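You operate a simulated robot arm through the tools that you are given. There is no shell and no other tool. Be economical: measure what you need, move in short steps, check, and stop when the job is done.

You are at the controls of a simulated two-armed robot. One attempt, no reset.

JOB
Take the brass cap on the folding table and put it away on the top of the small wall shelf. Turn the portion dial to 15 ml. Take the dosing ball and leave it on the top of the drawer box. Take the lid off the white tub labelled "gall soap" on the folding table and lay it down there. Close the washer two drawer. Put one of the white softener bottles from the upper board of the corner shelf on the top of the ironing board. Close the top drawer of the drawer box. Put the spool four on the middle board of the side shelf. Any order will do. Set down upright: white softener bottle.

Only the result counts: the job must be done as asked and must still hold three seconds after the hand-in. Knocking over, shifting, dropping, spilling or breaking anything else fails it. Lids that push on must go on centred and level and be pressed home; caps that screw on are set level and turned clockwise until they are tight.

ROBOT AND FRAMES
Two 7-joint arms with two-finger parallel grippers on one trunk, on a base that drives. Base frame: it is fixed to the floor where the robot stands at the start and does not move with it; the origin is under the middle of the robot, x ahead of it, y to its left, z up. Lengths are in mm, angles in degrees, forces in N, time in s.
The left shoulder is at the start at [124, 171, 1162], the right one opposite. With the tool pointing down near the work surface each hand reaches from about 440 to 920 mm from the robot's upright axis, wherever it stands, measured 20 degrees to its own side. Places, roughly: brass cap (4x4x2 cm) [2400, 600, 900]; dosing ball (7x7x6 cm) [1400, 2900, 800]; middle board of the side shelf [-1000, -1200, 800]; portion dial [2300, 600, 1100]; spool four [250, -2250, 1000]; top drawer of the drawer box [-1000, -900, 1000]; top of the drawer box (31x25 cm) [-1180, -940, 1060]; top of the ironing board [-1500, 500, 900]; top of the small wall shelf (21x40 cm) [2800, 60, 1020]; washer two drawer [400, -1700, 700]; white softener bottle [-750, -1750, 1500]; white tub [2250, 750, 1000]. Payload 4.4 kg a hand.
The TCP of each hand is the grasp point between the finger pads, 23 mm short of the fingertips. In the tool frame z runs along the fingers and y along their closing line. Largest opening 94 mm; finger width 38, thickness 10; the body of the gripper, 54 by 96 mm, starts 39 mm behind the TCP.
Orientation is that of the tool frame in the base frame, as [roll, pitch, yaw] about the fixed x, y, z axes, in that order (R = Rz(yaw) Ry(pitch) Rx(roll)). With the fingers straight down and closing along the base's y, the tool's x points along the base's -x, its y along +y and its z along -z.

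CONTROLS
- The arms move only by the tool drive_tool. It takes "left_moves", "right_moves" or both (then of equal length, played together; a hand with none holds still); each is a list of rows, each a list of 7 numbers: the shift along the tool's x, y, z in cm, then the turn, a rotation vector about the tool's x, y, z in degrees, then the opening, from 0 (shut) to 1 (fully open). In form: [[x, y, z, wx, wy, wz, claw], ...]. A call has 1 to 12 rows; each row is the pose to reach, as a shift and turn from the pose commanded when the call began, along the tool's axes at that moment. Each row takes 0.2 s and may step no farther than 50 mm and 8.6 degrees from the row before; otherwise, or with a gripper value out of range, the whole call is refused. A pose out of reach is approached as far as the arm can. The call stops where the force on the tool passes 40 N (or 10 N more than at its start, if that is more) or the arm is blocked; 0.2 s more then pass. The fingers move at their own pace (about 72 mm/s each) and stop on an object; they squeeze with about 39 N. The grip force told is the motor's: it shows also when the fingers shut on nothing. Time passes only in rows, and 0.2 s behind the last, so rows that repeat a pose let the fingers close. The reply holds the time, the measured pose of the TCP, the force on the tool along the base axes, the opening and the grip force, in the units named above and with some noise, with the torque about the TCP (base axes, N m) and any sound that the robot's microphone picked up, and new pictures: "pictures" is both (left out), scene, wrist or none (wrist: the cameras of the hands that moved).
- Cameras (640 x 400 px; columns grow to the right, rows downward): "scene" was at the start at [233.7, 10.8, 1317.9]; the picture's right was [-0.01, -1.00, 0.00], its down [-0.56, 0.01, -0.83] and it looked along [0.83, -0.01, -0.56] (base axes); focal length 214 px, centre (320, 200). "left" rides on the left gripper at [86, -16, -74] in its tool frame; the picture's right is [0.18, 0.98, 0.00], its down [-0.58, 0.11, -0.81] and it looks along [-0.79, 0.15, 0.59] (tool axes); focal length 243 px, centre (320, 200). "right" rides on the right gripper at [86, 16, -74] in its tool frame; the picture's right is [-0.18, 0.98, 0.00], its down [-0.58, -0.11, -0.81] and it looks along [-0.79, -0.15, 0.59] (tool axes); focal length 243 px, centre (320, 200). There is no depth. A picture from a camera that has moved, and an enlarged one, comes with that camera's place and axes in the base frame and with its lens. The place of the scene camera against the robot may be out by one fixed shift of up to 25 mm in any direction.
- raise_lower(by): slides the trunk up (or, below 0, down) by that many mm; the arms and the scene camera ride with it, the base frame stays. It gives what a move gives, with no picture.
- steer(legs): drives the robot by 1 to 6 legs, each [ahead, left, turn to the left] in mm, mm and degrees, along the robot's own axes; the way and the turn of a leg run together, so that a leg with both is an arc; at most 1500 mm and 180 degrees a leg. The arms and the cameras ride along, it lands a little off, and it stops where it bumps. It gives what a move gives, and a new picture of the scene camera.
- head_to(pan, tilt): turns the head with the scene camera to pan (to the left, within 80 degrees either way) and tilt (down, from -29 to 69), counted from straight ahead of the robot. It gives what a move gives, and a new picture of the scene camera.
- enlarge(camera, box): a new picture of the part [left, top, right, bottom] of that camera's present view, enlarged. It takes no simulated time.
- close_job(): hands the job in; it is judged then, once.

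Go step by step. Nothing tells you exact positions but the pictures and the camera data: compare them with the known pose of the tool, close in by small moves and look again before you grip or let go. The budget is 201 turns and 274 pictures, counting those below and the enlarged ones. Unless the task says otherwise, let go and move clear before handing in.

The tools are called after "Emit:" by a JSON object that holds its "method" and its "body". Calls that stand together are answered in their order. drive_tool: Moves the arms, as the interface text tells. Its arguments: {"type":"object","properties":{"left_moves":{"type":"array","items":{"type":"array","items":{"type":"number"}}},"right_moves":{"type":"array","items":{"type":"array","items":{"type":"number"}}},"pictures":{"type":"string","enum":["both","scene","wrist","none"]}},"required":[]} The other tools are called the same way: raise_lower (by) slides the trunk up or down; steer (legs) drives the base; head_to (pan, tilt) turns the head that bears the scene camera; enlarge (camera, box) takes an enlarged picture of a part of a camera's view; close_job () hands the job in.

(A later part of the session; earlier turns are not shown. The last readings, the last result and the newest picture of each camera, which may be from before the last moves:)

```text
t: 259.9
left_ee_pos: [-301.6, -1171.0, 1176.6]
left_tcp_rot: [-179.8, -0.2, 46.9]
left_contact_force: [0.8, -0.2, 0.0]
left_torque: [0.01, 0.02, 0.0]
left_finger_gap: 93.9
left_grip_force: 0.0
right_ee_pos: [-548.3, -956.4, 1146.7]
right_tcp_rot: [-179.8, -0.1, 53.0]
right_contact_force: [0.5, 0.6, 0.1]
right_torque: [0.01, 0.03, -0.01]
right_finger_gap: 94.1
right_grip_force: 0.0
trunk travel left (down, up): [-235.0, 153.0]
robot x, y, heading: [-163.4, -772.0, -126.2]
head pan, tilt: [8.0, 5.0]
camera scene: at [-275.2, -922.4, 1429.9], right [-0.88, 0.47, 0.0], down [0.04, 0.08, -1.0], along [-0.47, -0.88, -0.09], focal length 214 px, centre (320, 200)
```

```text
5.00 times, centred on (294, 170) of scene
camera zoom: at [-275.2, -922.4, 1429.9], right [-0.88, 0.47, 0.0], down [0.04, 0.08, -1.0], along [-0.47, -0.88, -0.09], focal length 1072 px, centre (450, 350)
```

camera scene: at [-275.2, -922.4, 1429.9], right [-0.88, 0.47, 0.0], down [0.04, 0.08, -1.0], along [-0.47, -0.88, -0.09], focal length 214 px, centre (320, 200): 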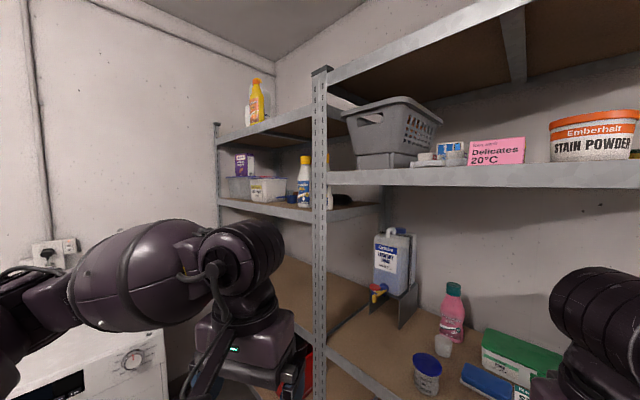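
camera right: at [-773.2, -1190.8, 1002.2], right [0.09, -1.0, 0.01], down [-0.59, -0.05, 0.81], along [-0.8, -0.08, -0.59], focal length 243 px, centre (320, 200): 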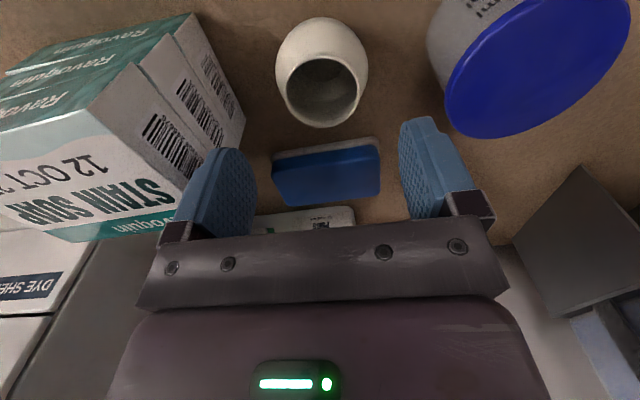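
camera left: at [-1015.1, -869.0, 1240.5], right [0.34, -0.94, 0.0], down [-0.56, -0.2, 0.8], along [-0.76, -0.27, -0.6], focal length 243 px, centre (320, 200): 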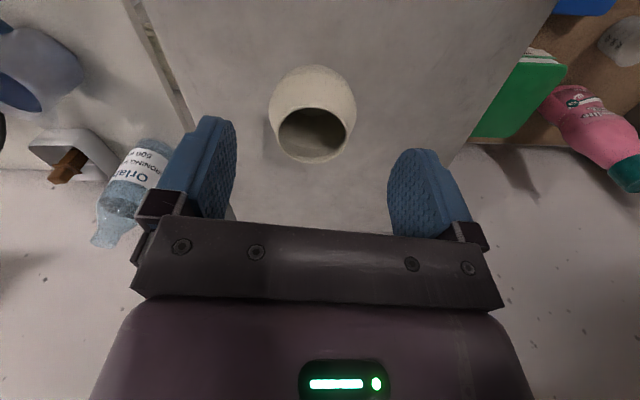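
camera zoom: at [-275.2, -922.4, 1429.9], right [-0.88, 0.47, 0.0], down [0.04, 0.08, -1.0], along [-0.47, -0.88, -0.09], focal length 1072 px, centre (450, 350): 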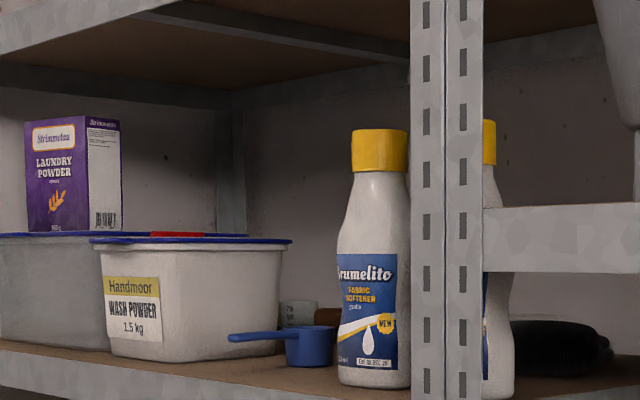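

The bottle (yellow cap) stands at the front of the board about 85 mm left of the upright, at roughly (-616, -1703), z 1320–1540. I'll raise the trunk, turn to face the shelf squarely and move sideways in front of it.

Emit:
{"method": "raise_lower", "body": {"by": 150}}

Emit:
{"method": "steer", "body": {"legs": [[0, 0, -37], [0, 400, 0]]}}

Emit:
{"method": "head_to", "body": {"pan": 15, "tilt": 12}}

```text
t: 261.6
left_ee_pos: [-302.1, -1170.4, 1325.4]
left_tcp_rot: [-179.8, -0.3, 46.9]
left_contact_force: [-0.4, 0.3, 0.6]
left_torque: [-0.01, -0.03, 0.03]
left_finger_gap: 94.3
left_grip_force: 0.1
right_ee_pos: [-549.2, -956.4, 1295.2]
right_tcp_rot: [-179.8, -0.2, 52.9]
right_contact_force: [-0.8, -0.1, -0.5]
right_torque: [0.02, -0.03, 0.0]
right_finger_gap: 93.8
right_grip_force: 0.0
trunk travel left (down, up): [-385.0, 3.0]
robot x, y, heading: [-165.6, -771.8, -126.1]
head pan, tilt: [8.0, 5.0]
```

```text
t: 267.4
left_ee_pos: [-397.0, -1389.7, 1326.4]
left_tcp_rot: [-179.8, -0.2, 10.2]
left_contact_force: [-0.5, -0.1, -0.4]
left_torque: [0.0, -0.03, -0.02]
left_finger_gap: 94.2
left_grip_force: 0.1
right_ee_pos: [-466.1, -1070.3, 1296.8]
right_tcp_rot: [-179.9, 0.0, 16.1]
right_contact_force: [0.0, 0.3, 0.8]
right_torque: [-0.01, 0.02, 0.01]
right_finger_gap: 93.9
right_grip_force: 0.0
trunk travel left (down, up): [-385.0, 3.0]
robot x, y, heading: [-47.4, -1155.5, -162.6]
head pan, tilt: [8.0, 5.0]
camera scene: at [-194.8, -1197.2, 1584.0], right [-0.42, 0.91, 0.0], down [0.08, 0.04, -1.0], along [-0.9, -0.42, -0.09], focal length 214 px, centre (320, 200)
```

scene: 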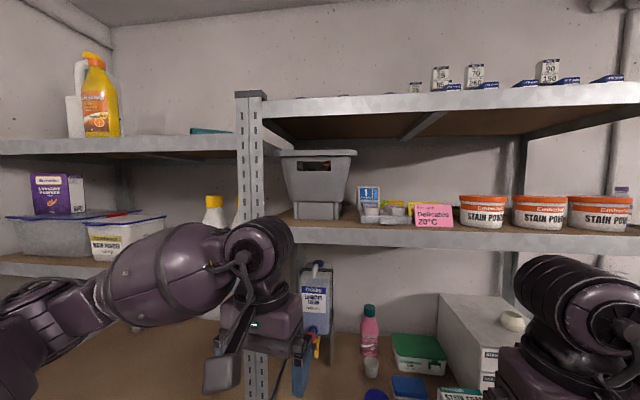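

```text
t: 268.1
left_ee_pos: [-397.8, -1390.6, 1326.7]
left_tcp_rot: [-179.8, -0.2, 10.2]
left_contact_force: [0.2, -0.3, 0.2]
left_torque: [-0.01, 0.0, 0.01]
left_finger_gap: 93.7
left_grip_force: 0.1
right_ee_pos: [-466.0, -1070.6, 1296.3]
right_tcp_rot: [-179.8, -0.2, 16.0]
right_contact_force: [0.1, 0.9, -0.4]
right_torque: [-0.01, 0.0, 0.0]
right_finger_gap: 94.3
right_grip_force: 0.0
trunk travel left (down, up): [-385.0, 3.0]
robot x, y, heading: [-47.0, -1151.2, -163.0]
head pan, tilt: [15.0, 12.0]
camera scene: at [-190.7, -1207.5, 1572.8], right [-0.53, 0.85, 0.0], down [0.18, 0.11, -0.98], along [-0.83, -0.52, -0.21], focal length 214 px, centre (320, 200)
```

scene: 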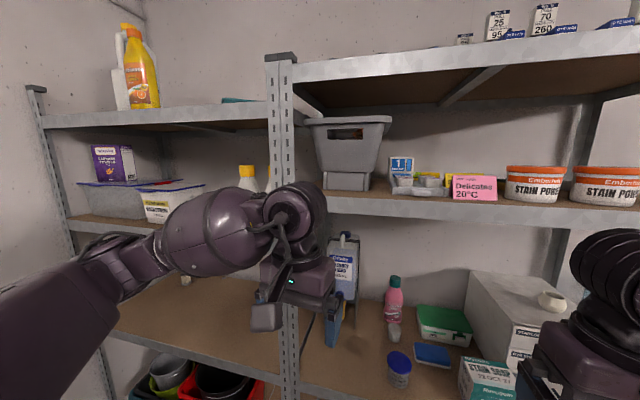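

Refined: bottle at (-640, -1757), upright at (-635, -1602): ample gap. I'll pitch the left hand forward at height in free space.

Emit:
{"method": "drive_tool", "body": {"left_moves": [[-2, 0, -2, 0, -8, 0, 1], [-4, 0, -4, 0, -16, 0, 1], [-6, 0, -6, 0, -24, 0, 1], [-8, 0, -8, 0, -32, 0, 1], [-10, 0, -10, 0, -40, 0, 1], [-12, 0, -12, 0, -48, 0, 1], [-14, 0, -14, 0, -56, 0, 1], [-15, 0, -16, 0, -64, 0, 1]], "pictures": "scene"}}

```text
t: 269.9
left_ee_pos: [-545.6, -1417.0, 1488.9]
left_tcp_rot: [-179.5, 63.9, 10.6]
left_contact_force: [-0.1, -0.3, 0.5]
left_torque: [-0.01, 0.0, -0.04]
left_finger_gap: 93.8
left_grip_force: 0.1
right_ee_pos: [-467.4, -1070.1, 1296.6]
right_tcp_rot: [-179.7, -0.1, 16.1]
right_contact_force: [-0.3, -0.1, -0.6]
right_torque: [-0.03, -0.04, 0.0]
right_finger_gap: 94.0
right_grip_force: 0.0
trunk travel left (down, up): [-385.0, 3.0]
robot x, y, heading: [-47.8, -1152.6, -162.9]
head pan, tilt: [15.0, 12.0]
camera scene: at [-190.4, -1207.5, 1572.7], right [-0.53, 0.85, 0.0], down [0.18, 0.11, -0.98], along [-0.83, -0.52, -0.21], focal length 214 px, centre (320, 200)
```

scene: 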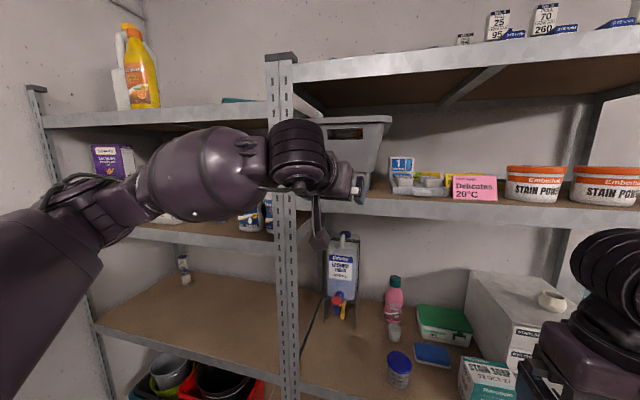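

Emit:
{"method": "steer", "body": {"legs": [[0, 300, 0]]}}

Emit:
{"method": "enlarge", "body": {"camera": "left", "box": [0, 0, 640, 400]}}

```text
t: 273.1
left_ee_pos: [-459.8, -1700.3, 1487.9]
left_tcp_rot: [-179.5, 63.7, 10.5]
left_contact_force: [0.6, 0.4, 0.0]
left_torque: [-0.01, 0.01, 0.01]
left_finger_gap: 94.1
left_grip_force: 0.1
right_ee_pos: [-377.6, -1355.8, 1295.6]
right_tcp_rot: [-179.9, -0.1, 16.0]
right_contact_force: [0.2, 0.7, 0.1]
right_torque: [0.03, 0.01, -0.01]
right_finger_gap: 94.0
right_grip_force: 0.0
trunk travel left (down, up): [-385.0, 3.0]
robot x, y, heading: [41.0, -1442.2, -162.8]
head pan, tilt: [15.0, 12.0]
camera scene: at [-103.2, -1493.0, 1572.7], right [-0.53, 0.85, 0.0], down [0.18, 0.11, -0.98], along [-0.83, -0.52, -0.21], focal length 214 px, centre (320, 200)
```

scene: 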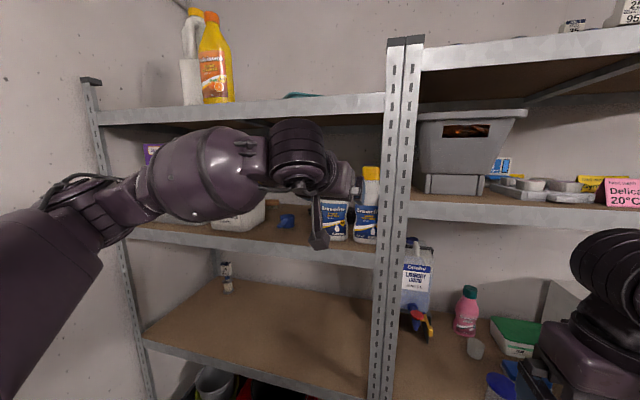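

```text
1.00 times, centred on (320, 200) of left (not enlarged: the box is as wide or as high as the picture)
camera zoom: at [-358.8, -1666.4, 1442.2], right [0.25, -0.95, -0.17], down [0.48, -0.03, 0.88], along [-0.84, -0.3, 0.45], focal length 243 px, centre (320, 200)
```

zoom: 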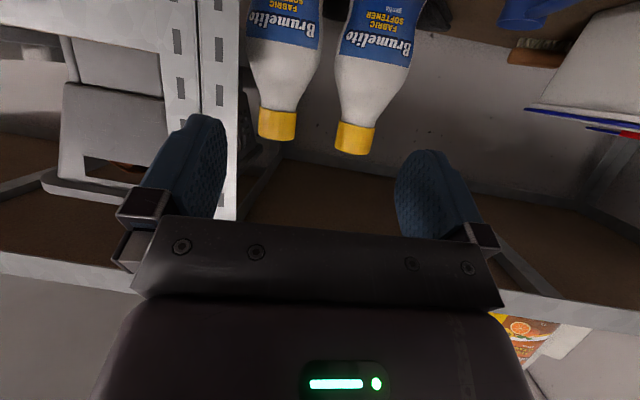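

Two bottles side by side are visible; I take the left one: axis near (-641, -1797), with about 33 mm gap to its neighbour. I'll align laterally and advance partway.

Emit:
{"method": "drive_tool", "body": {"left_moves": [[-2, 3, 0, 0, 0, 0, 0.85], [-4, 6.2, 0, 0, 0, 0, 0.85], [-4, 6.2, 4, 0, 0, 0, 0.85], [-4, 6.2, 8, 0, 0, 0, 0.85]], "pictures": "wrist"}}

```text
t: 274.1
left_ee_pos: [-535.4, -1779.6, 1487.1]
left_tcp_rot: [-179.4, 63.8, 10.4]
left_contact_force: [0.9, 0.2, -0.6]
left_torque: [-0.02, 0.01, 0.0]
left_finger_gap: 80.1
left_grip_force: 0.0
right_ee_pos: [-378.8, -1355.9, 1296.2]
right_tcp_rot: [-179.7, -0.2, 16.0]
right_contact_force: [0.8, 0.6, -0.4]
right_torque: [0.03, 0.01, -0.01]
right_finger_gap: 94.0
right_grip_force: 0.1
trunk travel left (down, up): [-385.0, 3.0]
robot x, y, heading: [37.1, -1439.1, -163.1]
head pan, tilt: [15.0, 12.0]
camera left: at [-434.7, -1743.8, 1442.3], right [0.25, -0.95, -0.17], down [0.48, -0.03, 0.88], along [-0.84, -0.3, 0.45], focal length 243 px, centre (320, 200)
```

left: 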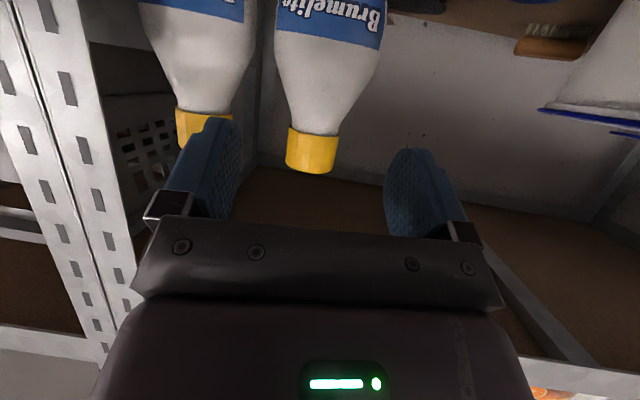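

Emit:
{"method": "drive_tool", "body": {"left_moves": [[-0.3, 0.1, 4, 0, 0, 0, 0.85], [-0.6, 0.2, 7.5, 0, 0, 0, 0.85], [-0.8, 0.2, 9, 0, 0, 0, 0.85]], "pictures": "wrist"}}

```text
t: 274.9
left_ee_pos: [-620.2, -1793.4, 1453.2]
left_tcp_rot: [-179.7, 63.7, 10.4]
left_contact_force: [0.9, 0.3, 0.4]
left_torque: [-0.02, -0.02, 0.0]
left_finger_gap: 80.0
left_grip_force: 0.0
right_ee_pos: [-379.5, -1354.5, 1296.1]
right_tcp_rot: [-179.8, -0.1, 16.0]
right_contact_force: [-1.1, 0.0, -0.5]
right_torque: [-0.01, -0.02, -0.01]
right_finger_gap: 93.7
right_grip_force: 0.0
trunk travel left (down, up): [-385.0, 3.0]
robot x, y, heading: [37.8, -1437.7, -163.2]
head pan, tilt: [15.0, 12.0]
camera left: at [-519.0, -1758.9, 1409.1], right [0.25, -0.95, -0.17], down [0.48, -0.03, 0.88], along [-0.84, -0.3, 0.45], focal length 243 px, centre (320, 200)
```

left: 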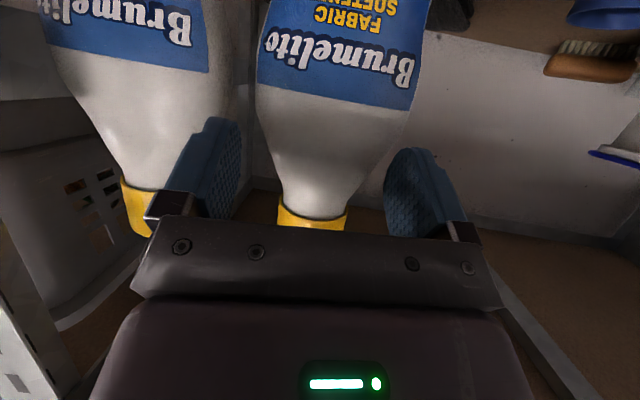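

Well aligned. I'll go 15 mm lower onto the wider shoulder, then close.

Emit:
{"method": "drive_tool", "body": {"left_moves": [[1.3, 0, 0.7, 0, 0, 0, 0.85], [1.3, 0, 0.8, 0, 0, 0, 0.6], [1.3, 0, 0.8, 0, 0, 0, 0.45], [1.3, 0, 0.8, 0, 0, 0, 0.4], [1.3, 0, 0.8, 0, 0, 0, 0.4]], "pictures": "wrist"}}

```text
t: 276.1
left_ee_pos: [-621.6, -1792.2, 1439.4]
left_tcp_rot: [-179.5, 63.8, 10.4]
left_contact_force: [1.5, -0.9, -0.1]
left_torque: [0.03, -0.02, 0.01]
left_finger_gap: 37.7
left_grip_force: 0.2
right_ee_pos: [-378.9, -1354.7, 1297.4]
right_tcp_rot: [-179.8, -0.1, 15.9]
right_contact_force: [0.3, 0.3, -0.3]
right_torque: [0.04, 0.03, 0.03]
right_finger_gap: 93.7
right_grip_force: 0.1
trunk travel left (down, up): [-385.0, 3.0]
robot x, y, heading: [37.7, -1438.2, -163.1]
head pan, tilt: [15.0, 12.0]
camera left: at [-520.3, -1758.7, 1394.2], right [0.25, -0.95, -0.17], down [0.48, -0.03, 0.88], along [-0.84, -0.3, 0.45], focal length 243 px, centre (320, 200)
```

left: 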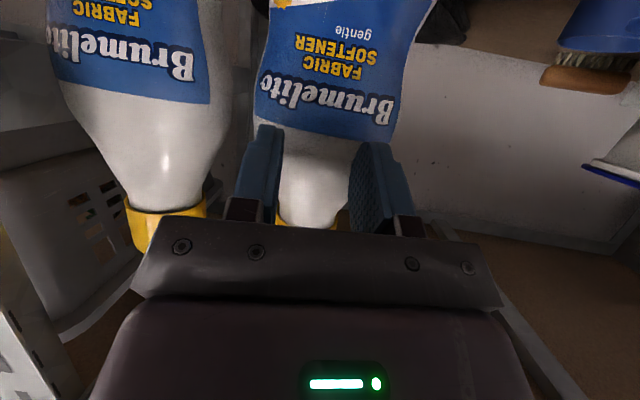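

The bottle lies deeper than estimated (axis ≈ (-664, -1808)) and is wide; its cap is a better grip. I'll back off, rise to cap height and advance level.

Emit:
{"method": "drive_tool", "body": {"left_moves": [[1.3, 0.2, -2.7, 0, 0, 0, 0.6], [2.66, 0.4, -5.38, 0, 0, 0, 0.85], [-0.4, 0.6, -6.9, 0, 0, 0, 0.85], [-3.5, 0.8, -8.4, 0, 0, 0, 0.85], [-5, 0.8, -5.4, 0, 0, 0, 0.85], [-6, 0.8, -3.2, 0, 0, 0, 0.85]], "pictures": "wrist"}}

```text
t: 277.5
left_ee_pos: [-618.1, -1800.7, 1507.1]
left_tcp_rot: [-179.6, 63.7, 10.4]
left_contact_force: [0.0, -0.2, -0.8]
left_torque: [0.0, 0.03, 0.02]
left_finger_gap: 80.1
left_grip_force: 0.0
right_ee_pos: [-377.9, -1353.9, 1296.7]
right_tcp_rot: [-179.8, -0.1, 16.0]
right_contact_force: [0.8, -0.2, 0.3]
right_torque: [0.02, -0.02, -0.03]
right_finger_gap: 94.1
right_grip_force: 0.0
trunk travel left (down, up): [-385.0, 3.0]
robot x, y, heading: [38.6, -1438.9, -163.0]
head pan, tilt: [15.0, 12.0]
camera left: at [-517.6, -1765.9, 1461.6], right [0.25, -0.95, -0.17], down [0.48, -0.03, 0.88], along [-0.84, -0.3, 0.45], focal length 243 px, centre (320, 200)
```

left: 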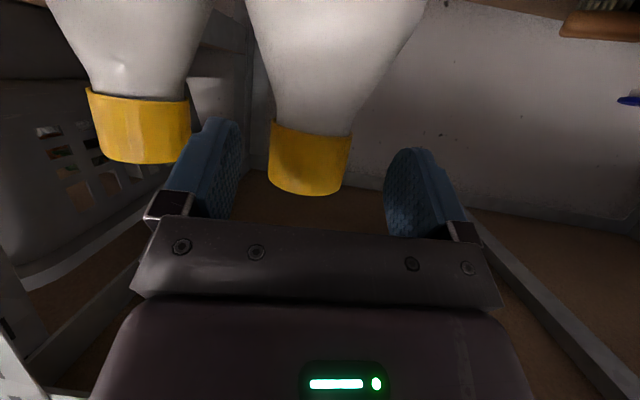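

Emit:
{"method": "drive_tool", "body": {"left_moves": [[-0.8, 0, 1.6, 0, 0, 0, 0.85], [-1.7, 0, 3.2, 0, 0, 0, 0.85], [-1.7, 0, 3.2, 0, 0, 0, 0.6], [-1.7, 0, 3.2, 0, 0, 0, 0.4], [-1.7, 0, 3.2, 0, 0, 0, 0.4]], "pictures": "wrist"}}

```text
t: 278.7
left_ee_pos: [-653.7, -1806.6, 1508.1]
left_tcp_rot: [-179.4, 63.7, 10.4]
left_contact_force: [0.0, 2.5, 0.3]
left_torque: [0.37, -0.05, 0.0]
left_finger_gap: 48.7
left_grip_force: 38.6
right_ee_pos: [-378.5, -1354.2, 1294.9]
right_tcp_rot: [-179.7, -0.2, 16.0]
right_contact_force: [0.6, 0.0, -0.6]
right_torque: [-0.02, -0.01, 0.0]
right_finger_gap: 94.1
right_grip_force: 0.0
trunk travel left (down, up): [-385.0, 3.0]
robot x, y, heading: [39.2, -1439.3, -163.5]
head pan, tilt: [15.0, 12.0]
camera left: at [-553.3, -1771.8, 1462.7], right [0.25, -0.95, -0.17], down [0.48, -0.03, 0.88], along [-0.84, -0.3, 0.45], focal length 243 px, centre (320, 200)
```

left: 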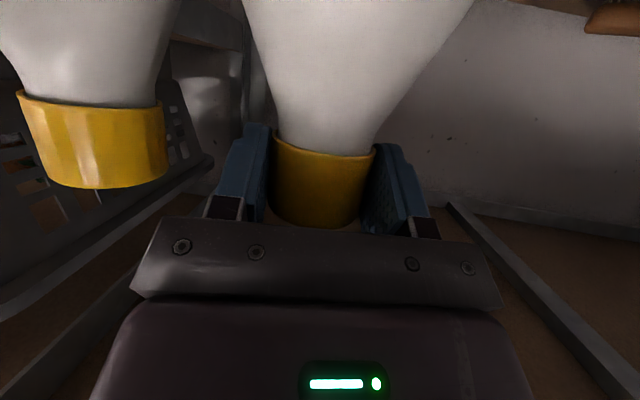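

Cap gripped. Lifting 3 cm and checking.

Emit:
{"method": "drive_tool", "body": {"left_moves": [[-0.9, 0, -0.45, 0, 0, 0, 0.4], [-1.8, 0, -0.9, 0, 0, 0, 0.4], [-2.7, 0, -1.33, 0, 0, 0, 0.4]], "pictures": "scene"}}

```text
t: 279.5
left_ee_pos: [-653.3, -1808.5, 1538.0]
left_tcp_rot: [-179.4, 63.6, 10.5]
left_contact_force: [0.3, -0.2, -7.9]
left_torque: [0.01, -0.06, 0.0]
left_finger_gap: 49.0
left_grip_force: 38.8
right_ee_pos: [-379.9, -1355.6, 1296.7]
right_tcp_rot: [-179.7, -0.2, 16.0]
right_contact_force: [-0.3, 1.0, 0.5]
right_torque: [0.01, -0.02, 0.02]
right_finger_gap: 94.1
right_grip_force: 0.1
trunk travel left (down, up): [-385.0, 3.0]
robot x, y, heading: [37.9, -1439.6, -163.1]
head pan, tilt: [15.0, 12.0]
camera scene: at [-104.1, -1493.3, 1572.6], right [-0.53, 0.85, 0.0], down [0.18, 0.11, -0.98], along [-0.83, -0.52, -0.21], focal length 214 px, centre (320, 200)
```

scene: 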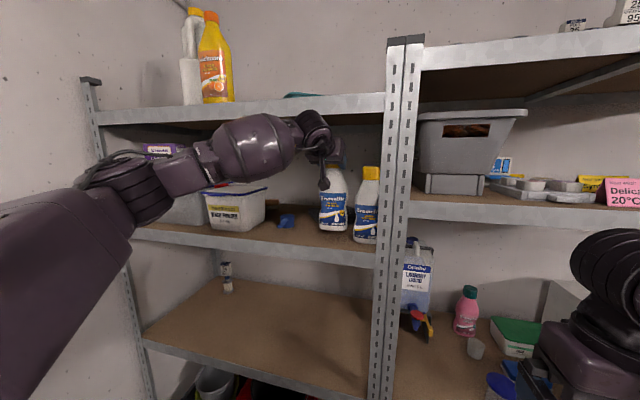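

The bottle is held (0.8 kg) and clear of the board. I'll back the base out, then turn and drive toward the ironing board.

Emit:
{"method": "steer", "body": {"legs": [[-350, 0, 0]]}}

Emit:
{"method": "steer", "body": {"legs": [[0, 0, -76.5], [1500, 0, 0], [450, 0, 0]]}}

```text
t: 281.8
left_ee_pos: [-314.3, -1708.2, 1538.8]
left_tcp_rot: [-179.4, 63.7, 10.8]
left_contact_force: [0.5, 0.2, -7.6]
left_torque: [0.0, -0.09, -0.03]
left_finger_gap: 48.6
left_grip_force: 39.4
right_ee_pos: [-41.1, -1253.9, 1294.5]
right_tcp_rot: [-179.9, -0.2, 16.0]
right_contact_force: [0.4, -1.1, -0.6]
right_torque: [0.01, 0.03, -0.03]
right_finger_gap: 93.9
right_grip_force: 0.0
trunk travel left (down, up): [-385.0, 3.0]
robot x, y, heading: [376.7, -1335.9, -163.1]
head pan, tilt: [15.0, 12.0]
camera scene: at [233.4, -1390.3, 1572.7], right [-0.53, 0.85, 0.0], down [0.18, 0.11, -0.98], along [-0.83, -0.52, -0.21], focal length 214 px, centre (320, 200)
```

scene: 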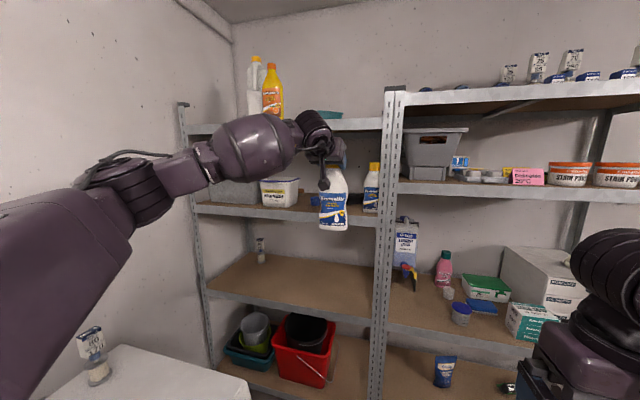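

```text
t: 285.0
left_ee_pos: [-203.5, -862.4, 1534.9]
left_tcp_rot: [179.9, 63.4, -53.1]
left_contact_force: [2.2, 2.0, -6.9]
left_torque: [-0.03, -0.13, 0.04]
left_finger_gap: 48.8
left_grip_force: 39.1
right_ee_pos: [325.4, -904.0, 1296.2]
right_tcp_rot: [180.0, -0.2, -47.2]
right_contact_force: [1.4, 0.5, 1.1]
right_torque: [-0.04, 0.05, 0.01]
right_finger_gap: 93.8
right_grip_force: 0.0
trunk travel left (down, up): [-385.0, 3.0]
robot x, y, heading: [435.0, -1317.6, 134.0]
head pan, tilt: [15.0, 12.0]
stopped in leg 1: the robot was blocked; the commanded pose is now the measured one
camera scene: at [313.3, -1210.7, 1572.7], right [0.52, 0.85, 0.0], down [0.17, -0.11, -0.98], along [-0.84, 0.51, -0.21], focal length 214 px, centre (320, 200)
```

scene: 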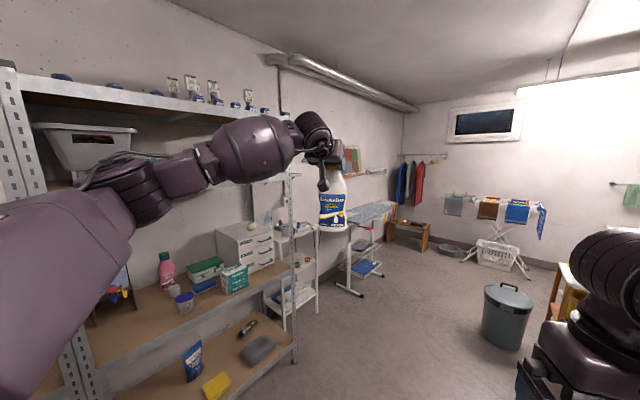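

The turn was blocked, probably by the washer behind me. I'll move straight ahead first, then finish the turn.

Emit:
{"method": "steer", "body": {"legs": [[350, 0, 0], [0, 0, -14]]}}

```text
t: 288.1
left_ee_pos: [-317.2, -474.1, 1535.4]
left_tcp_rot: [-179.7, 63.4, -66.8]
left_contact_force: [-0.2, -0.6, -7.4]
left_torque: [-0.09, 0.01, -0.01]
left_finger_gap: 48.6
left_grip_force: 38.8
right_ee_pos: [189.2, -641.9, 1296.0]
right_tcp_rot: [-179.9, -0.2, -61.4]
right_contact_force: [0.3, 0.8, 0.3]
right_torque: [-0.04, -0.01, 0.02]
right_finger_gap: 94.1
right_grip_force: 0.0
trunk travel left (down, up): [-385.0, 3.0]
robot x, y, heading: [201.6, -1068.1, 119.1]
head pan, tilt: [15.0, 12.0]
camera scene: at [97.4, -939.3, 1572.7], right [0.71, 0.7, 0.0], down [0.15, -0.15, -0.98], along [-0.69, 0.7, -0.21], focal length 214 px, centre (320, 200)
```

scene: 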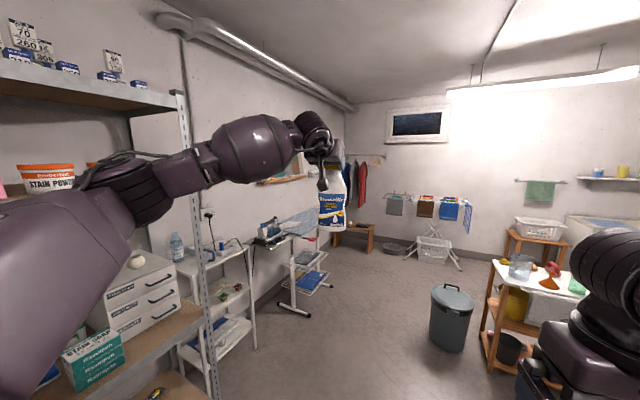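

Way is clear. Driving on toward the ironing board.

Emit:
{"method": "steer", "body": {"legs": [[1500, 0, 0], [600, 0, 0]]}}

Emit:
{"method": "steer", "body": {"legs": [[0, 0, 78]]}}

Emit:
{"method": "head_to", "body": {"pan": 10, "tilt": 35}}

```text
t: 298.7
left_ee_pos: [-1328.6, 1407.2, 1535.1]
left_tcp_rot: [-179.6, 63.4, -68.2]
left_contact_force: [-0.4, 0.0, -8.4]
left_torque: [-0.04, -0.02, 0.02]
left_finger_gap: 48.7
left_grip_force: 39.5
right_ee_pos: [-827.0, 1226.5, 1295.2]
right_tcp_rot: [-179.8, -0.2, -62.8]
right_contact_force: [-1.0, -0.1, -0.4]
right_torque: [0.02, 0.01, -0.03]
right_finger_gap: 93.9
right_grip_force: 0.1
trunk travel left (down, up): [-385.0, 3.0]
robot x, y, heading: [-824.7, 799.8, 118.3]
head pan, tilt: [15.0, 12.0]
camera scene: at [-925.9, 931.7, 1572.6], right [0.73, 0.68, 0.0], down [0.14, -0.15, -0.98], along [-0.67, 0.71, -0.21], focal length 214 px, centre (320, 200)
```

scene: 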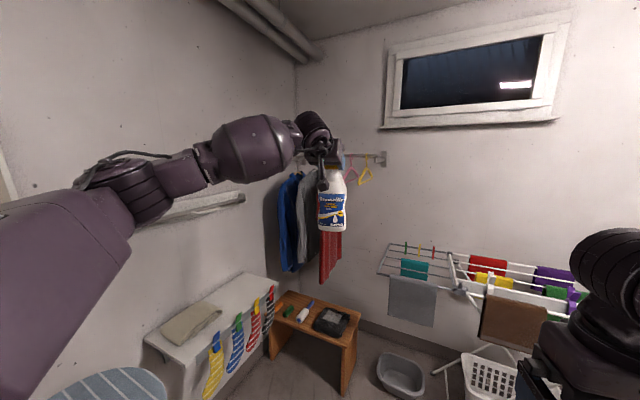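

```text
t: 302.4
left_ee_pos: [-1527.9, 441.9, 1535.3]
left_tcp_rot: [-179.6, 63.3, 9.3]
left_contact_force: [0.2, -0.4, -8.0]
left_torque: [0.02, -0.06, 0.0]
left_finger_gap: 48.8
left_grip_force: 39.0
right_ee_pos: [-1241.8, 891.7, 1295.7]
right_tcp_rot: [-179.9, -0.3, 14.6]
right_contact_force: [0.4, 0.2, 0.0]
right_torque: [0.01, -0.02, -0.03]
right_finger_gap: 94.0
right_grip_force: 0.1
trunk travel left (down, up): [-385.0, 3.0]
robot x, y, heading: [-826.6, 801.6, -164.4]
head pan, tilt: [15.0, 12.0]
camera scene: at [-970.9, 748.2, 1572.6], right [-0.51, 0.86, 0.0], down [0.18, 0.11, -0.98], along [-0.84, -0.5, -0.21], focal length 214 px, centre (320, 200)
```

scene: 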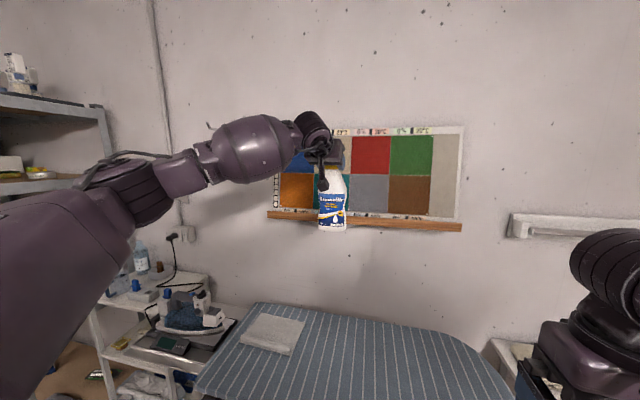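

```text
t: 303.3
left_ee_pos: [-1527.0, 441.5, 1535.2]
left_tcp_rot: [-179.6, 63.3, 9.3]
left_contact_force: [0.2, -0.2, -7.3]
left_torque: [0.01, -0.07, 0.0]
left_finger_gap: 48.9
left_grip_force: 38.7
right_ee_pos: [-1242.8, 892.0, 1295.4]
right_tcp_rot: [-179.9, -0.2, 14.7]
right_contact_force: [0.1, 0.5, -0.6]
right_torque: [-0.01, 0.02, -0.03]
right_finger_gap: 93.9
right_grip_force: 0.0
trunk travel left (down, up): [-385.0, 3.0]
robot x, y, heading: [-826.0, 801.2, -164.3]
head pan, tilt: [10.0, 35.0]
camera scene: at [-970.1, 757.9, 1535.8], right [-0.43, 0.9, 0.0], down [0.52, 0.25, -0.82], along [-0.74, -0.35, -0.57], focal length 214 px, centre (320, 200)
```

scene: 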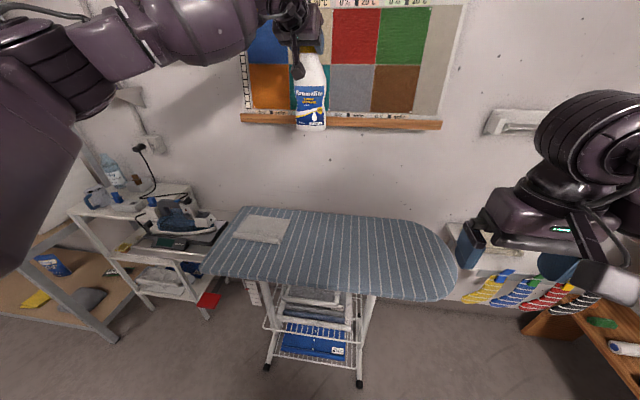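

The ironing board top is free right of the folded cloth. I'll shift right a bit, raise the right hand, and lower the trunk.

Emit:
{"method": "drive_tool", "body": {"right_moves": [[0, 0, -4, 0, 0, 0, 1], [0, 0, -8, 0, 0, 0, 1], [0, 0, -12, 0, 0, 0, 1], [0, 0, -16, 0, 0, 0, 1]], "pictures": "none"}}

Emit:
{"method": "steer", "body": {"legs": [[-30, -80, 0]]}}

Emit:
{"method": "raise_lower", "body": {"by": -300}}

Emit:
{"method": "head_to", "body": {"pan": 20, "tilt": 25}}

```text
t: 304.3
left_ee_pos: [-1527.3, 440.3, 1535.8]
left_tcp_rot: [-179.6, 63.4, 9.5]
left_contact_force: [1.4, 1.0, -7.2]
left_torque: [0.01, -0.07, -0.02]
left_finger_gap: 48.9
left_grip_force: 39.5
right_ee_pos: [-1241.6, 890.8, 1455.8]
right_tcp_rot: [-179.8, -0.2, 14.7]
right_contact_force: [0.8, 0.3, 0.7]
right_torque: [0.01, 0.05, -0.01]
right_finger_gap: 94.0
right_grip_force: 0.0
trunk travel left (down, up): [-385.0, 3.0]
robot x, y, heading: [-823.5, 797.5, -164.2]
head pan, tilt: [10.0, 35.0]
```

```text
t: 305.6
left_ee_pos: [-1520.9, 524.9, 1535.5]
left_tcp_rot: [-179.6, 63.4, 9.5]
left_contact_force: [0.4, 0.2, -8.3]
left_torque: [0.05, -0.13, 0.02]
left_finger_gap: 49.0
left_grip_force: 39.4
right_ee_pos: [-1237.0, 975.2, 1455.1]
right_tcp_rot: [-179.8, -0.1, 14.8]
right_contact_force: [0.6, 0.4, -0.8]
right_torque: [-0.01, -0.01, -0.04]
right_finger_gap: 94.1
right_grip_force: 0.0
trunk travel left (down, up): [-385.0, 3.0]
robot x, y, heading: [-820.9, 882.2, -164.4]
head pan, tilt: [10.0, 35.0]
camera scene: at [-963.4, 840.9, 1535.7], right [-0.43, 0.9, 0.0], down [0.52, 0.25, -0.82], along [-0.74, -0.35, -0.57], focal length 214 px, centre (320, 200)
```

scene: 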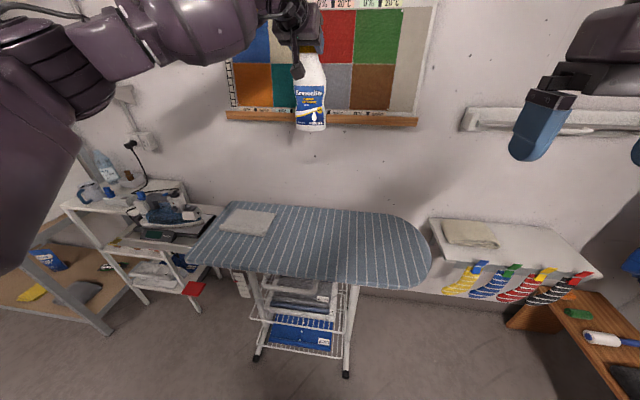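

```text
t: 308.6
left_ee_pos: [-1519.9, 524.3, 1236.7]
left_tcp_rot: [-179.5, 63.5, 9.5]
left_contact_force: [-0.1, 0.6, -7.9]
left_torque: [0.02, -0.08, -0.02]
left_finger_gap: 48.8
left_grip_force: 38.6
right_ee_pos: [-1238.0, 975.0, 1156.1]
right_tcp_rot: [-179.9, -0.7, 14.7]
right_contact_force: [-0.3, 0.3, -0.3]
right_torque: [0.03, 0.01, 0.03]
right_finger_gap: 94.0
right_grip_force: 0.0
trunk travel left (down, up): [-85.0, 303.0]
robot x, y, heading: [-818.7, 882.4, -164.5]
head pan, tilt: [10.0, 35.0]
```

```text
t: 309.4
left_ee_pos: [-1520.1, 523.9, 1235.2]
left_tcp_rot: [-179.6, 63.3, 9.4]
left_contact_force: [0.4, 0.3, -8.2]
left_torque: [-0.01, -0.1, 0.01]
left_finger_gap: 48.5
left_grip_force: 38.5
right_ee_pos: [-1238.8, 973.8, 1154.4]
right_tcp_rot: [-179.9, -0.9, 14.7]
right_contact_force: [-0.1, 0.0, -0.4]
right_torque: [0.0, -0.02, -0.02]
right_finger_gap: 94.1
right_grip_force: 0.1
trunk travel left (down, up): [-85.0, 303.0]
robot x, y, heading: [-818.7, 881.7, -164.2]
head pan, tilt: [20.0, 25.0]
camera scene: at [-1138.2, 775.2, 1222.2], right [-0.58, 0.81, 0.0], down [0.34, 0.25, -0.91], along [-0.74, -0.53, -0.42], focal length 214 px, centre (320, 200)
```

scene: 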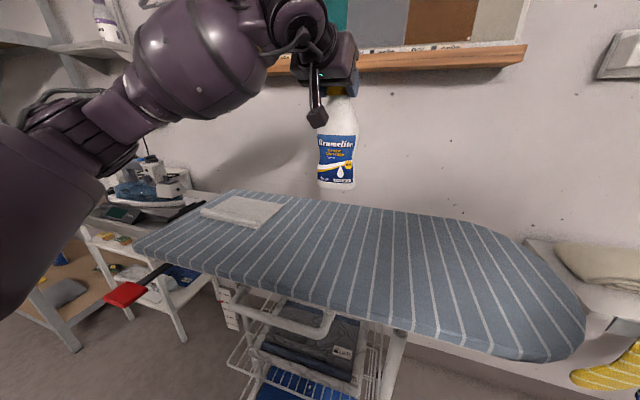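

Emit:
{"method": "raise_lower", "body": {"by": -80}}

Emit:
{"method": "drive_tool", "body": {"left_moves": [[0.9, 0, 0.44, 0, 0, 0, 0.4], [1.8, 0, 0.88, 0, 0, 0, 0.4], [2.7, 0, 1.33, 0, 0, 0, 0.4]], "pictures": "scene"}}

```text
t: 310.5
left_ee_pos: [-1517.2, 523.3, 1156.5]
left_tcp_rot: [-179.7, 63.6, 9.6]
left_contact_force: [-0.2, 1.0, -7.6]
left_torque: [0.0, -0.14, -0.01]
left_finger_gap: 49.0
left_grip_force: 39.2
right_ee_pos: [-1296.9, 957.9, 1025.7]
right_tcp_rot: [-179.7, -15.3, 14.5]
right_contact_force: [-1.0, 0.0, 0.4]
right_torque: [-0.02, 0.02, 0.01]
right_finger_gap: 93.8
right_grip_force: 0.1
trunk travel left (down, up): [-5.0, 383.0]
robot x, y, heading: [-821.7, 882.4, -164.5]
head pan, tilt: [20.0, 25.0]
```

```text
t: 311.3
left_ee_pos: [-1521.3, 523.0, 1124.5]
left_tcp_rot: [-179.6, 63.3, 9.5]
left_contact_force: [-1.1, -0.5, -8.0]
left_torque: [0.04, -0.07, -0.02]
left_finger_gap: 48.7
left_grip_force: 39.3
right_ee_pos: [-1298.0, 956.4, 1024.2]
right_tcp_rot: [-179.7, -15.5, 14.6]
right_contact_force: [0.4, -0.2, -0.5]
right_torque: [-0.02, 0.0, -0.02]
right_finger_gap: 94.2
right_grip_force: 0.1
trunk travel left (down, up): [-5.0, 383.0]
robot x, y, heading: [-822.8, 887.0, -164.3]
head pan, tilt: [20.0, 25.0]
camera scene: at [-1196.1, 758.9, 1125.2], right [-0.58, 0.81, 0.0], down [0.34, 0.25, -0.91], along [-0.74, -0.53, -0.42], focal length 214 px, centre (320, 200)
```

scene: 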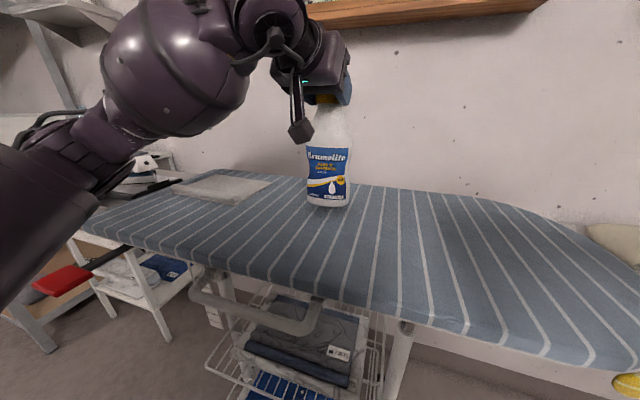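

Emit:
{"method": "drive_tool", "body": {"left_moves": [[0.7, 0, 0.35, 0, 0, 0, 0.4], [1.3, 0, 0.66, 0, 0, 0, 0.4], [1.8, 0, 0.9, 0, 0, 0, 0.4], [2.3, 0, 1.15, 0, 0, 0, 0.4], [2.7, 0, 1.33, 0, 0, 0, 0.4]], "pictures": "scene"}}

```text
t: 312.5
left_ee_pos: [-1516.9, 525.5, 1102.9]
left_tcp_rot: [-179.5, 64.2, 9.5]
left_contact_force: [-6.1, -1.9, 36.8]
left_torque: [-1.08, 0.39, 0.02]
left_finger_gap: 48.7
left_grip_force: 38.7
right_ee_pos: [-1295.6, 959.0, 1026.5]
right_tcp_rot: [-179.7, -15.2, 14.6]
right_contact_force: [0.2, 0.2, 0.1]
right_torque: [0.02, 0.03, -0.01]
right_finger_gap: 94.1
right_grip_force: 0.0
trunk travel left (down, up): [-5.0, 383.0]
robot x, y, heading: [-821.9, 880.1, -164.3]
head pan, tilt: [20.0, 25.0]
camera scene: at [-1193.2, 760.5, 1127.2], right [-0.58, 0.81, 0.0], down [0.34, 0.25, -0.91], along [-0.74, -0.53, -0.42], focal length 214 px, centre (320, 200)
```

scene: 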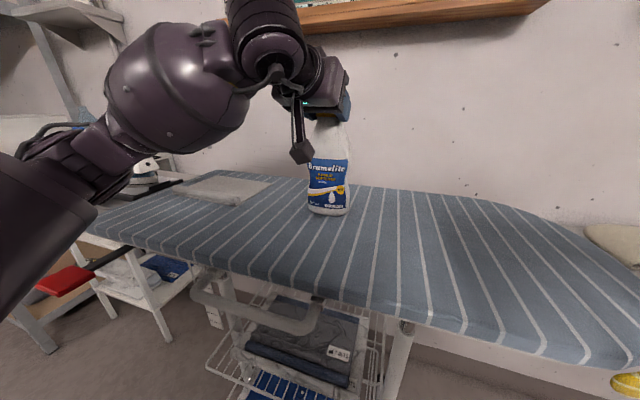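

The bottle stands on the board. Relax slightly, open, and withdraw level backwards.

Emit:
{"method": "drive_tool", "body": {"left_moves": [[-0.3, 0, -0.15, 0, 0, 0, 0.4], [-0.3, 0, -0.15, 0, 0, 0, 0.6], [-0.3, 0, -0.15, 0, 0, 0, 0.8], [-0.3, 0, -0.15, 0, 0, 0, 0.9], [0.9, 0, -2.6, 0, 0, 0, 0.9], [2.2, 0, -5.2, 0, 0, 0, 0.9], [4, 0, -9, 0, 0, 0, 0.9], [5, 0, -12, 0, 0, 0, 0.9]], "pictures": "both"}}

```text
t: 314.3
left_ee_pos: [-1392.8, 543.7, 1103.5]
left_tcp_rot: [-179.7, 63.4, 9.5]
left_contact_force: [-0.8, 0.2, 0.2]
left_torque: [-0.02, 0.01, -0.02]
left_finger_gap: 84.6
left_grip_force: 0.0
right_ee_pos: [-1297.7, 957.8, 1024.5]
right_tcp_rot: [-179.8, -15.4, 14.6]
right_contact_force: [0.2, -1.1, -0.3]
right_torque: [0.02, 0.04, -0.01]
right_finger_gap: 94.1
right_grip_force: 0.1
trunk travel left (down, up): [-5.0, 383.0]
robot x, y, heading: [-819.9, 884.5, -164.6]
head pan, tilt: [20.0, 25.0]
camera scene: at [-1195.1, 759.3, 1125.7], right [-0.58, 0.81, 0.0], down [0.34, 0.25, -0.91], along [-0.74, -0.53, -0.42], focal length 214 px, centre (320, 200)
camera left: at [-1292.4, 577.3, 1059.6], right [0.24, -0.96, -0.17], down [0.47, -0.04, 0.88], along [-0.85, -0.29, 0.44], focal length 243 px, centre (320, 200)
```

scene: 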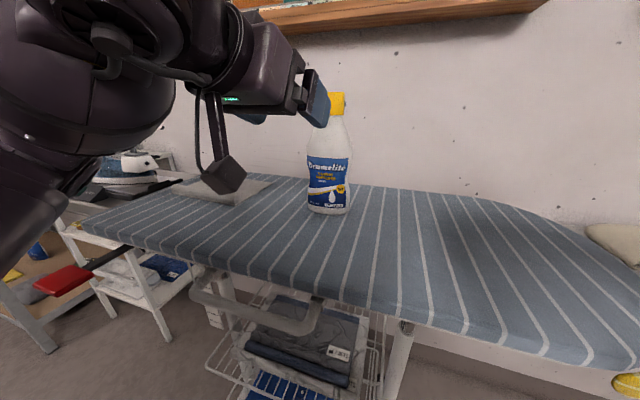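
left: 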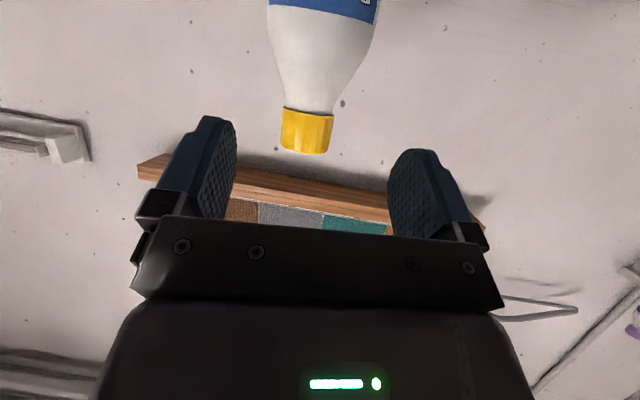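

The bottle stands upright. I raise the trunk, back away, and straighten the left hand before heading to the washers.

Emit:
{"method": "raise_lower", "body": {"by": 180}}

Emit:
{"method": "steer", "body": {"legs": [[-150, 0, 0], [0, 450, 0]]}}

Emit:
{"method": "drive_tool", "body": {"left_moves": [[0, 0, -1, 0, 8, 0, 1], [0, 0, -2, 0, 16, 0, 1], [0, 0, -3, 0, 24, 0, 1], [0, 0, -4, 0, 32, 0, 1], [0, 0, -5, 0, 40, 0, 1], [0, 0, -6, 0, 48, 0, 1], [0, 0, -7, 0, 56, 0, 1], [0, 0, -8, 0, 63.5, 0, 1]], "pictures": "none"}}

```text
t: 316.3
left_ee_pos: [-1393.5, 544.6, 1282.5]
left_tcp_rot: [-179.8, 63.2, 9.3]
left_contact_force: [-0.1, -0.1, -0.9]
left_torque: [0.04, -0.03, -0.01]
left_finger_gap: 84.6
left_grip_force: 0.0
right_ee_pos: [-1299.4, 958.3, 1203.8]
right_tcp_rot: [-179.6, -15.6, 14.6]
right_contact_force: [-0.4, -0.2, 0.2]
right_torque: [0.03, -0.04, 0.0]
right_finger_gap: 94.4
right_grip_force: 0.1
trunk travel left (down, up): [-185.0, 203.0]
robot x, y, heading: [-819.9, 883.3, -164.5]
head pan, tilt: [20.0, 25.0]
```

```text
t: 317.7
left_ee_pos: [-1260.0, 582.8, 1285.6]
left_tcp_rot: [-179.7, 63.5, 9.3]
left_contact_force: [0.4, -0.4, 0.4]
left_torque: [-0.01, -0.03, 0.02]
left_finger_gap: 84.7
left_grip_force: 0.1
right_ee_pos: [-1166.4, 995.0, 1206.0]
right_tcp_rot: [-179.7, -15.3, 14.6]
right_contact_force: [-0.2, 0.6, -0.1]
right_torque: [-0.02, 0.01, 0.01]
right_finger_gap: 93.9
right_grip_force: 0.2
trunk travel left (down, up): [-185.0, 203.0]
robot x, y, heading: [-689.2, 920.9, -164.4]
head pan, tilt: [20.0, 25.0]
stopped in leg 1: the robot was blocked; the commanded pose is now the measured one
camera scene: at [-908.0, 840.0, 1343.9], right [-0.58, 0.81, 0.0], down [0.34, 0.25, -0.91], along [-0.74, -0.53, -0.42], focal length 214 px, centre (320, 200)
```

scene: 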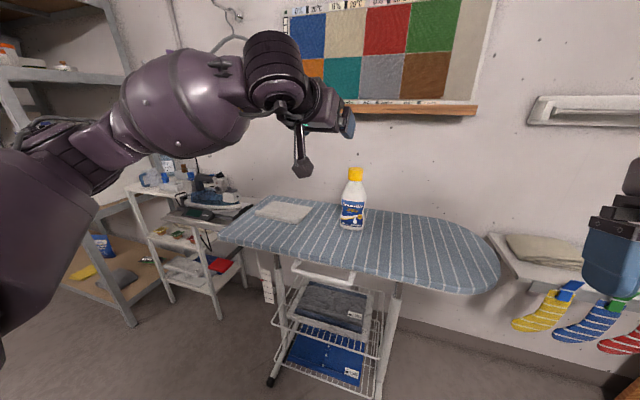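

```text
t: 319.5
left_ee_pos: [-1190.7, 594.7, 1319.3]
left_tcp_rot: [-179.9, -0.2, 9.2]
left_contact_force: [-0.5, 0.4, -0.3]
left_torque: [-0.03, -0.02, 0.01]
left_finger_gap: 94.0
left_grip_force: 0.0
right_ee_pos: [-1167.3, 994.0, 1204.8]
right_tcp_rot: [-179.7, -15.4, 14.6]
right_contact_force: [0.3, 0.6, 0.1]
right_torque: [0.0, 0.02, 0.0]
right_finger_gap: 93.9
right_grip_force: 0.0
trunk travel left (down, up): [-185.0, 203.0]
robot x, y, heading: [-691.0, 918.2, -164.4]
head pan, tilt: [20.0, 25.0]
```

I bumped something behind, perhaps the bin. I'll slide left away, then turn to look at it.

Emit:
{"method": "steer", "body": {"legs": [[30, 450, 0]]}}

Emit:
{"method": "steer", "body": {"legs": [[0, 0, -100]]}}

```text
t: 324.0
left_ee_pos: [-1098.6, 149.7, 1319.1]
left_tcp_rot: [-179.7, -0.2, 9.0]
left_contact_force: [0.4, 0.1, 1.1]
left_torque: [0.02, -0.02, 0.05]
left_finger_gap: 94.1
left_grip_force: 0.0
right_ee_pos: [-1074.7, 550.6, 1203.7]
right_tcp_rot: [-179.7, -15.4, 14.4]
right_contact_force: [-0.2, -0.6, -0.7]
right_torque: [0.01, 0.01, 0.02]
right_finger_gap: 94.1
right_grip_force: 0.0
trunk travel left (down, up): [-185.0, 203.0]
robot x, y, heading: [-599.9, 474.6, -164.3]
head pan, tilt: [20.0, 25.0]
camera scene: at [-817.7, 395.4, 1343.1], right [-0.58, 0.81, 0.0], down [0.34, 0.25, -0.91], along [-0.74, -0.53, -0.42], focal length 214 px, centre (320, 200)
```

scene: 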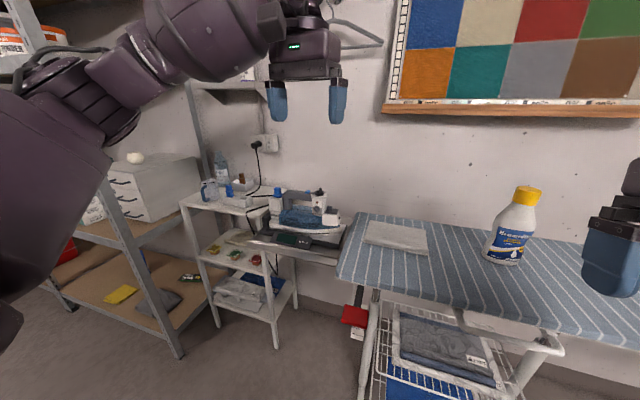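

```text
t: 328.6
left_ee_pos: [-824.8, 1029.2, 1319.2]
left_tcp_rot: [-179.9, -0.2, -91.5]
left_contact_force: [0.8, -0.5, 0.1]
left_torque: [-0.03, -0.02, 0.01]
left_finger_gap: 93.8
left_grip_force: 0.0
right_ee_pos: [-434.7, 930.8, 1203.2]
right_tcp_rot: [-179.7, -15.4, -86.1]
right_contact_force: [-0.3, 0.2, -0.2]
right_torque: [-0.01, -0.01, -0.02]
right_finger_gap: 94.2
right_grip_force: 0.1
trunk travel left (down, up): [-185.0, 203.0]
robot x, y, heading: [-598.8, 475.2, 95.1]
head pan, tilt: [20.0, 25.0]
camera scene: at [-655.8, 713.4, 1343.1], right [0.91, 0.42, 0.0], down [0.18, -0.38, -0.91], along [-0.38, 0.82, -0.42], focal length 214 px, centre (320, 200)
```

scene: 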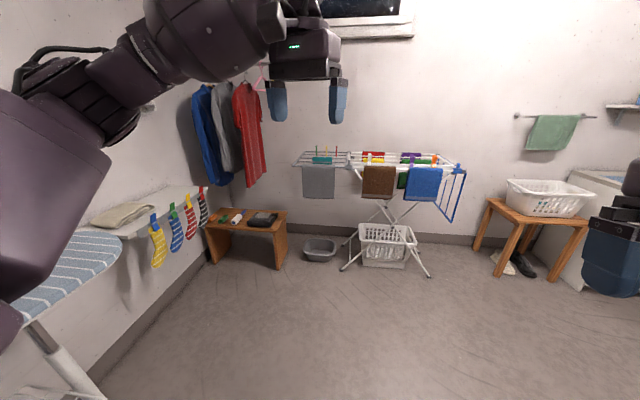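

Emit:
{"method": "head_to", "body": {"pan": -60, "tilt": 35}}

```text
t: 330.1
left_ee_pos: [-825.0, 1028.8, 1318.2]
left_tcp_rot: [-179.8, -0.2, -91.6]
left_contact_force: [0.4, 0.6, -0.7]
left_torque: [0.0, 0.04, -0.01]
left_finger_gap: 93.7
left_grip_force: 0.1
right_ee_pos: [-435.4, 931.4, 1203.9]
right_tcp_rot: [-179.7, -15.5, -86.0]
right_contact_force: [-0.7, -0.7, -0.2]
right_torque: [0.03, -0.03, -0.01]
right_finger_gap: 94.1
right_grip_force: 0.1
trunk travel left (down, up): [-185.0, 203.0]
robot x, y, heading: [-594.7, 473.9, 94.9]
head pan, tilt: [-60.0, 35.0]
camera scene: at [-545.0, 680.3, 1327.3], right [0.57, -0.82, 0.0], down [-0.47, -0.33, -0.82], along [0.67, 0.47, -0.57], focal length 214 px, centre (320, 200)
```

scene: 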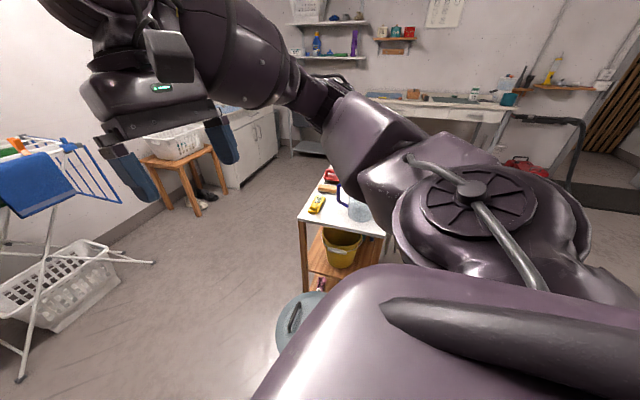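

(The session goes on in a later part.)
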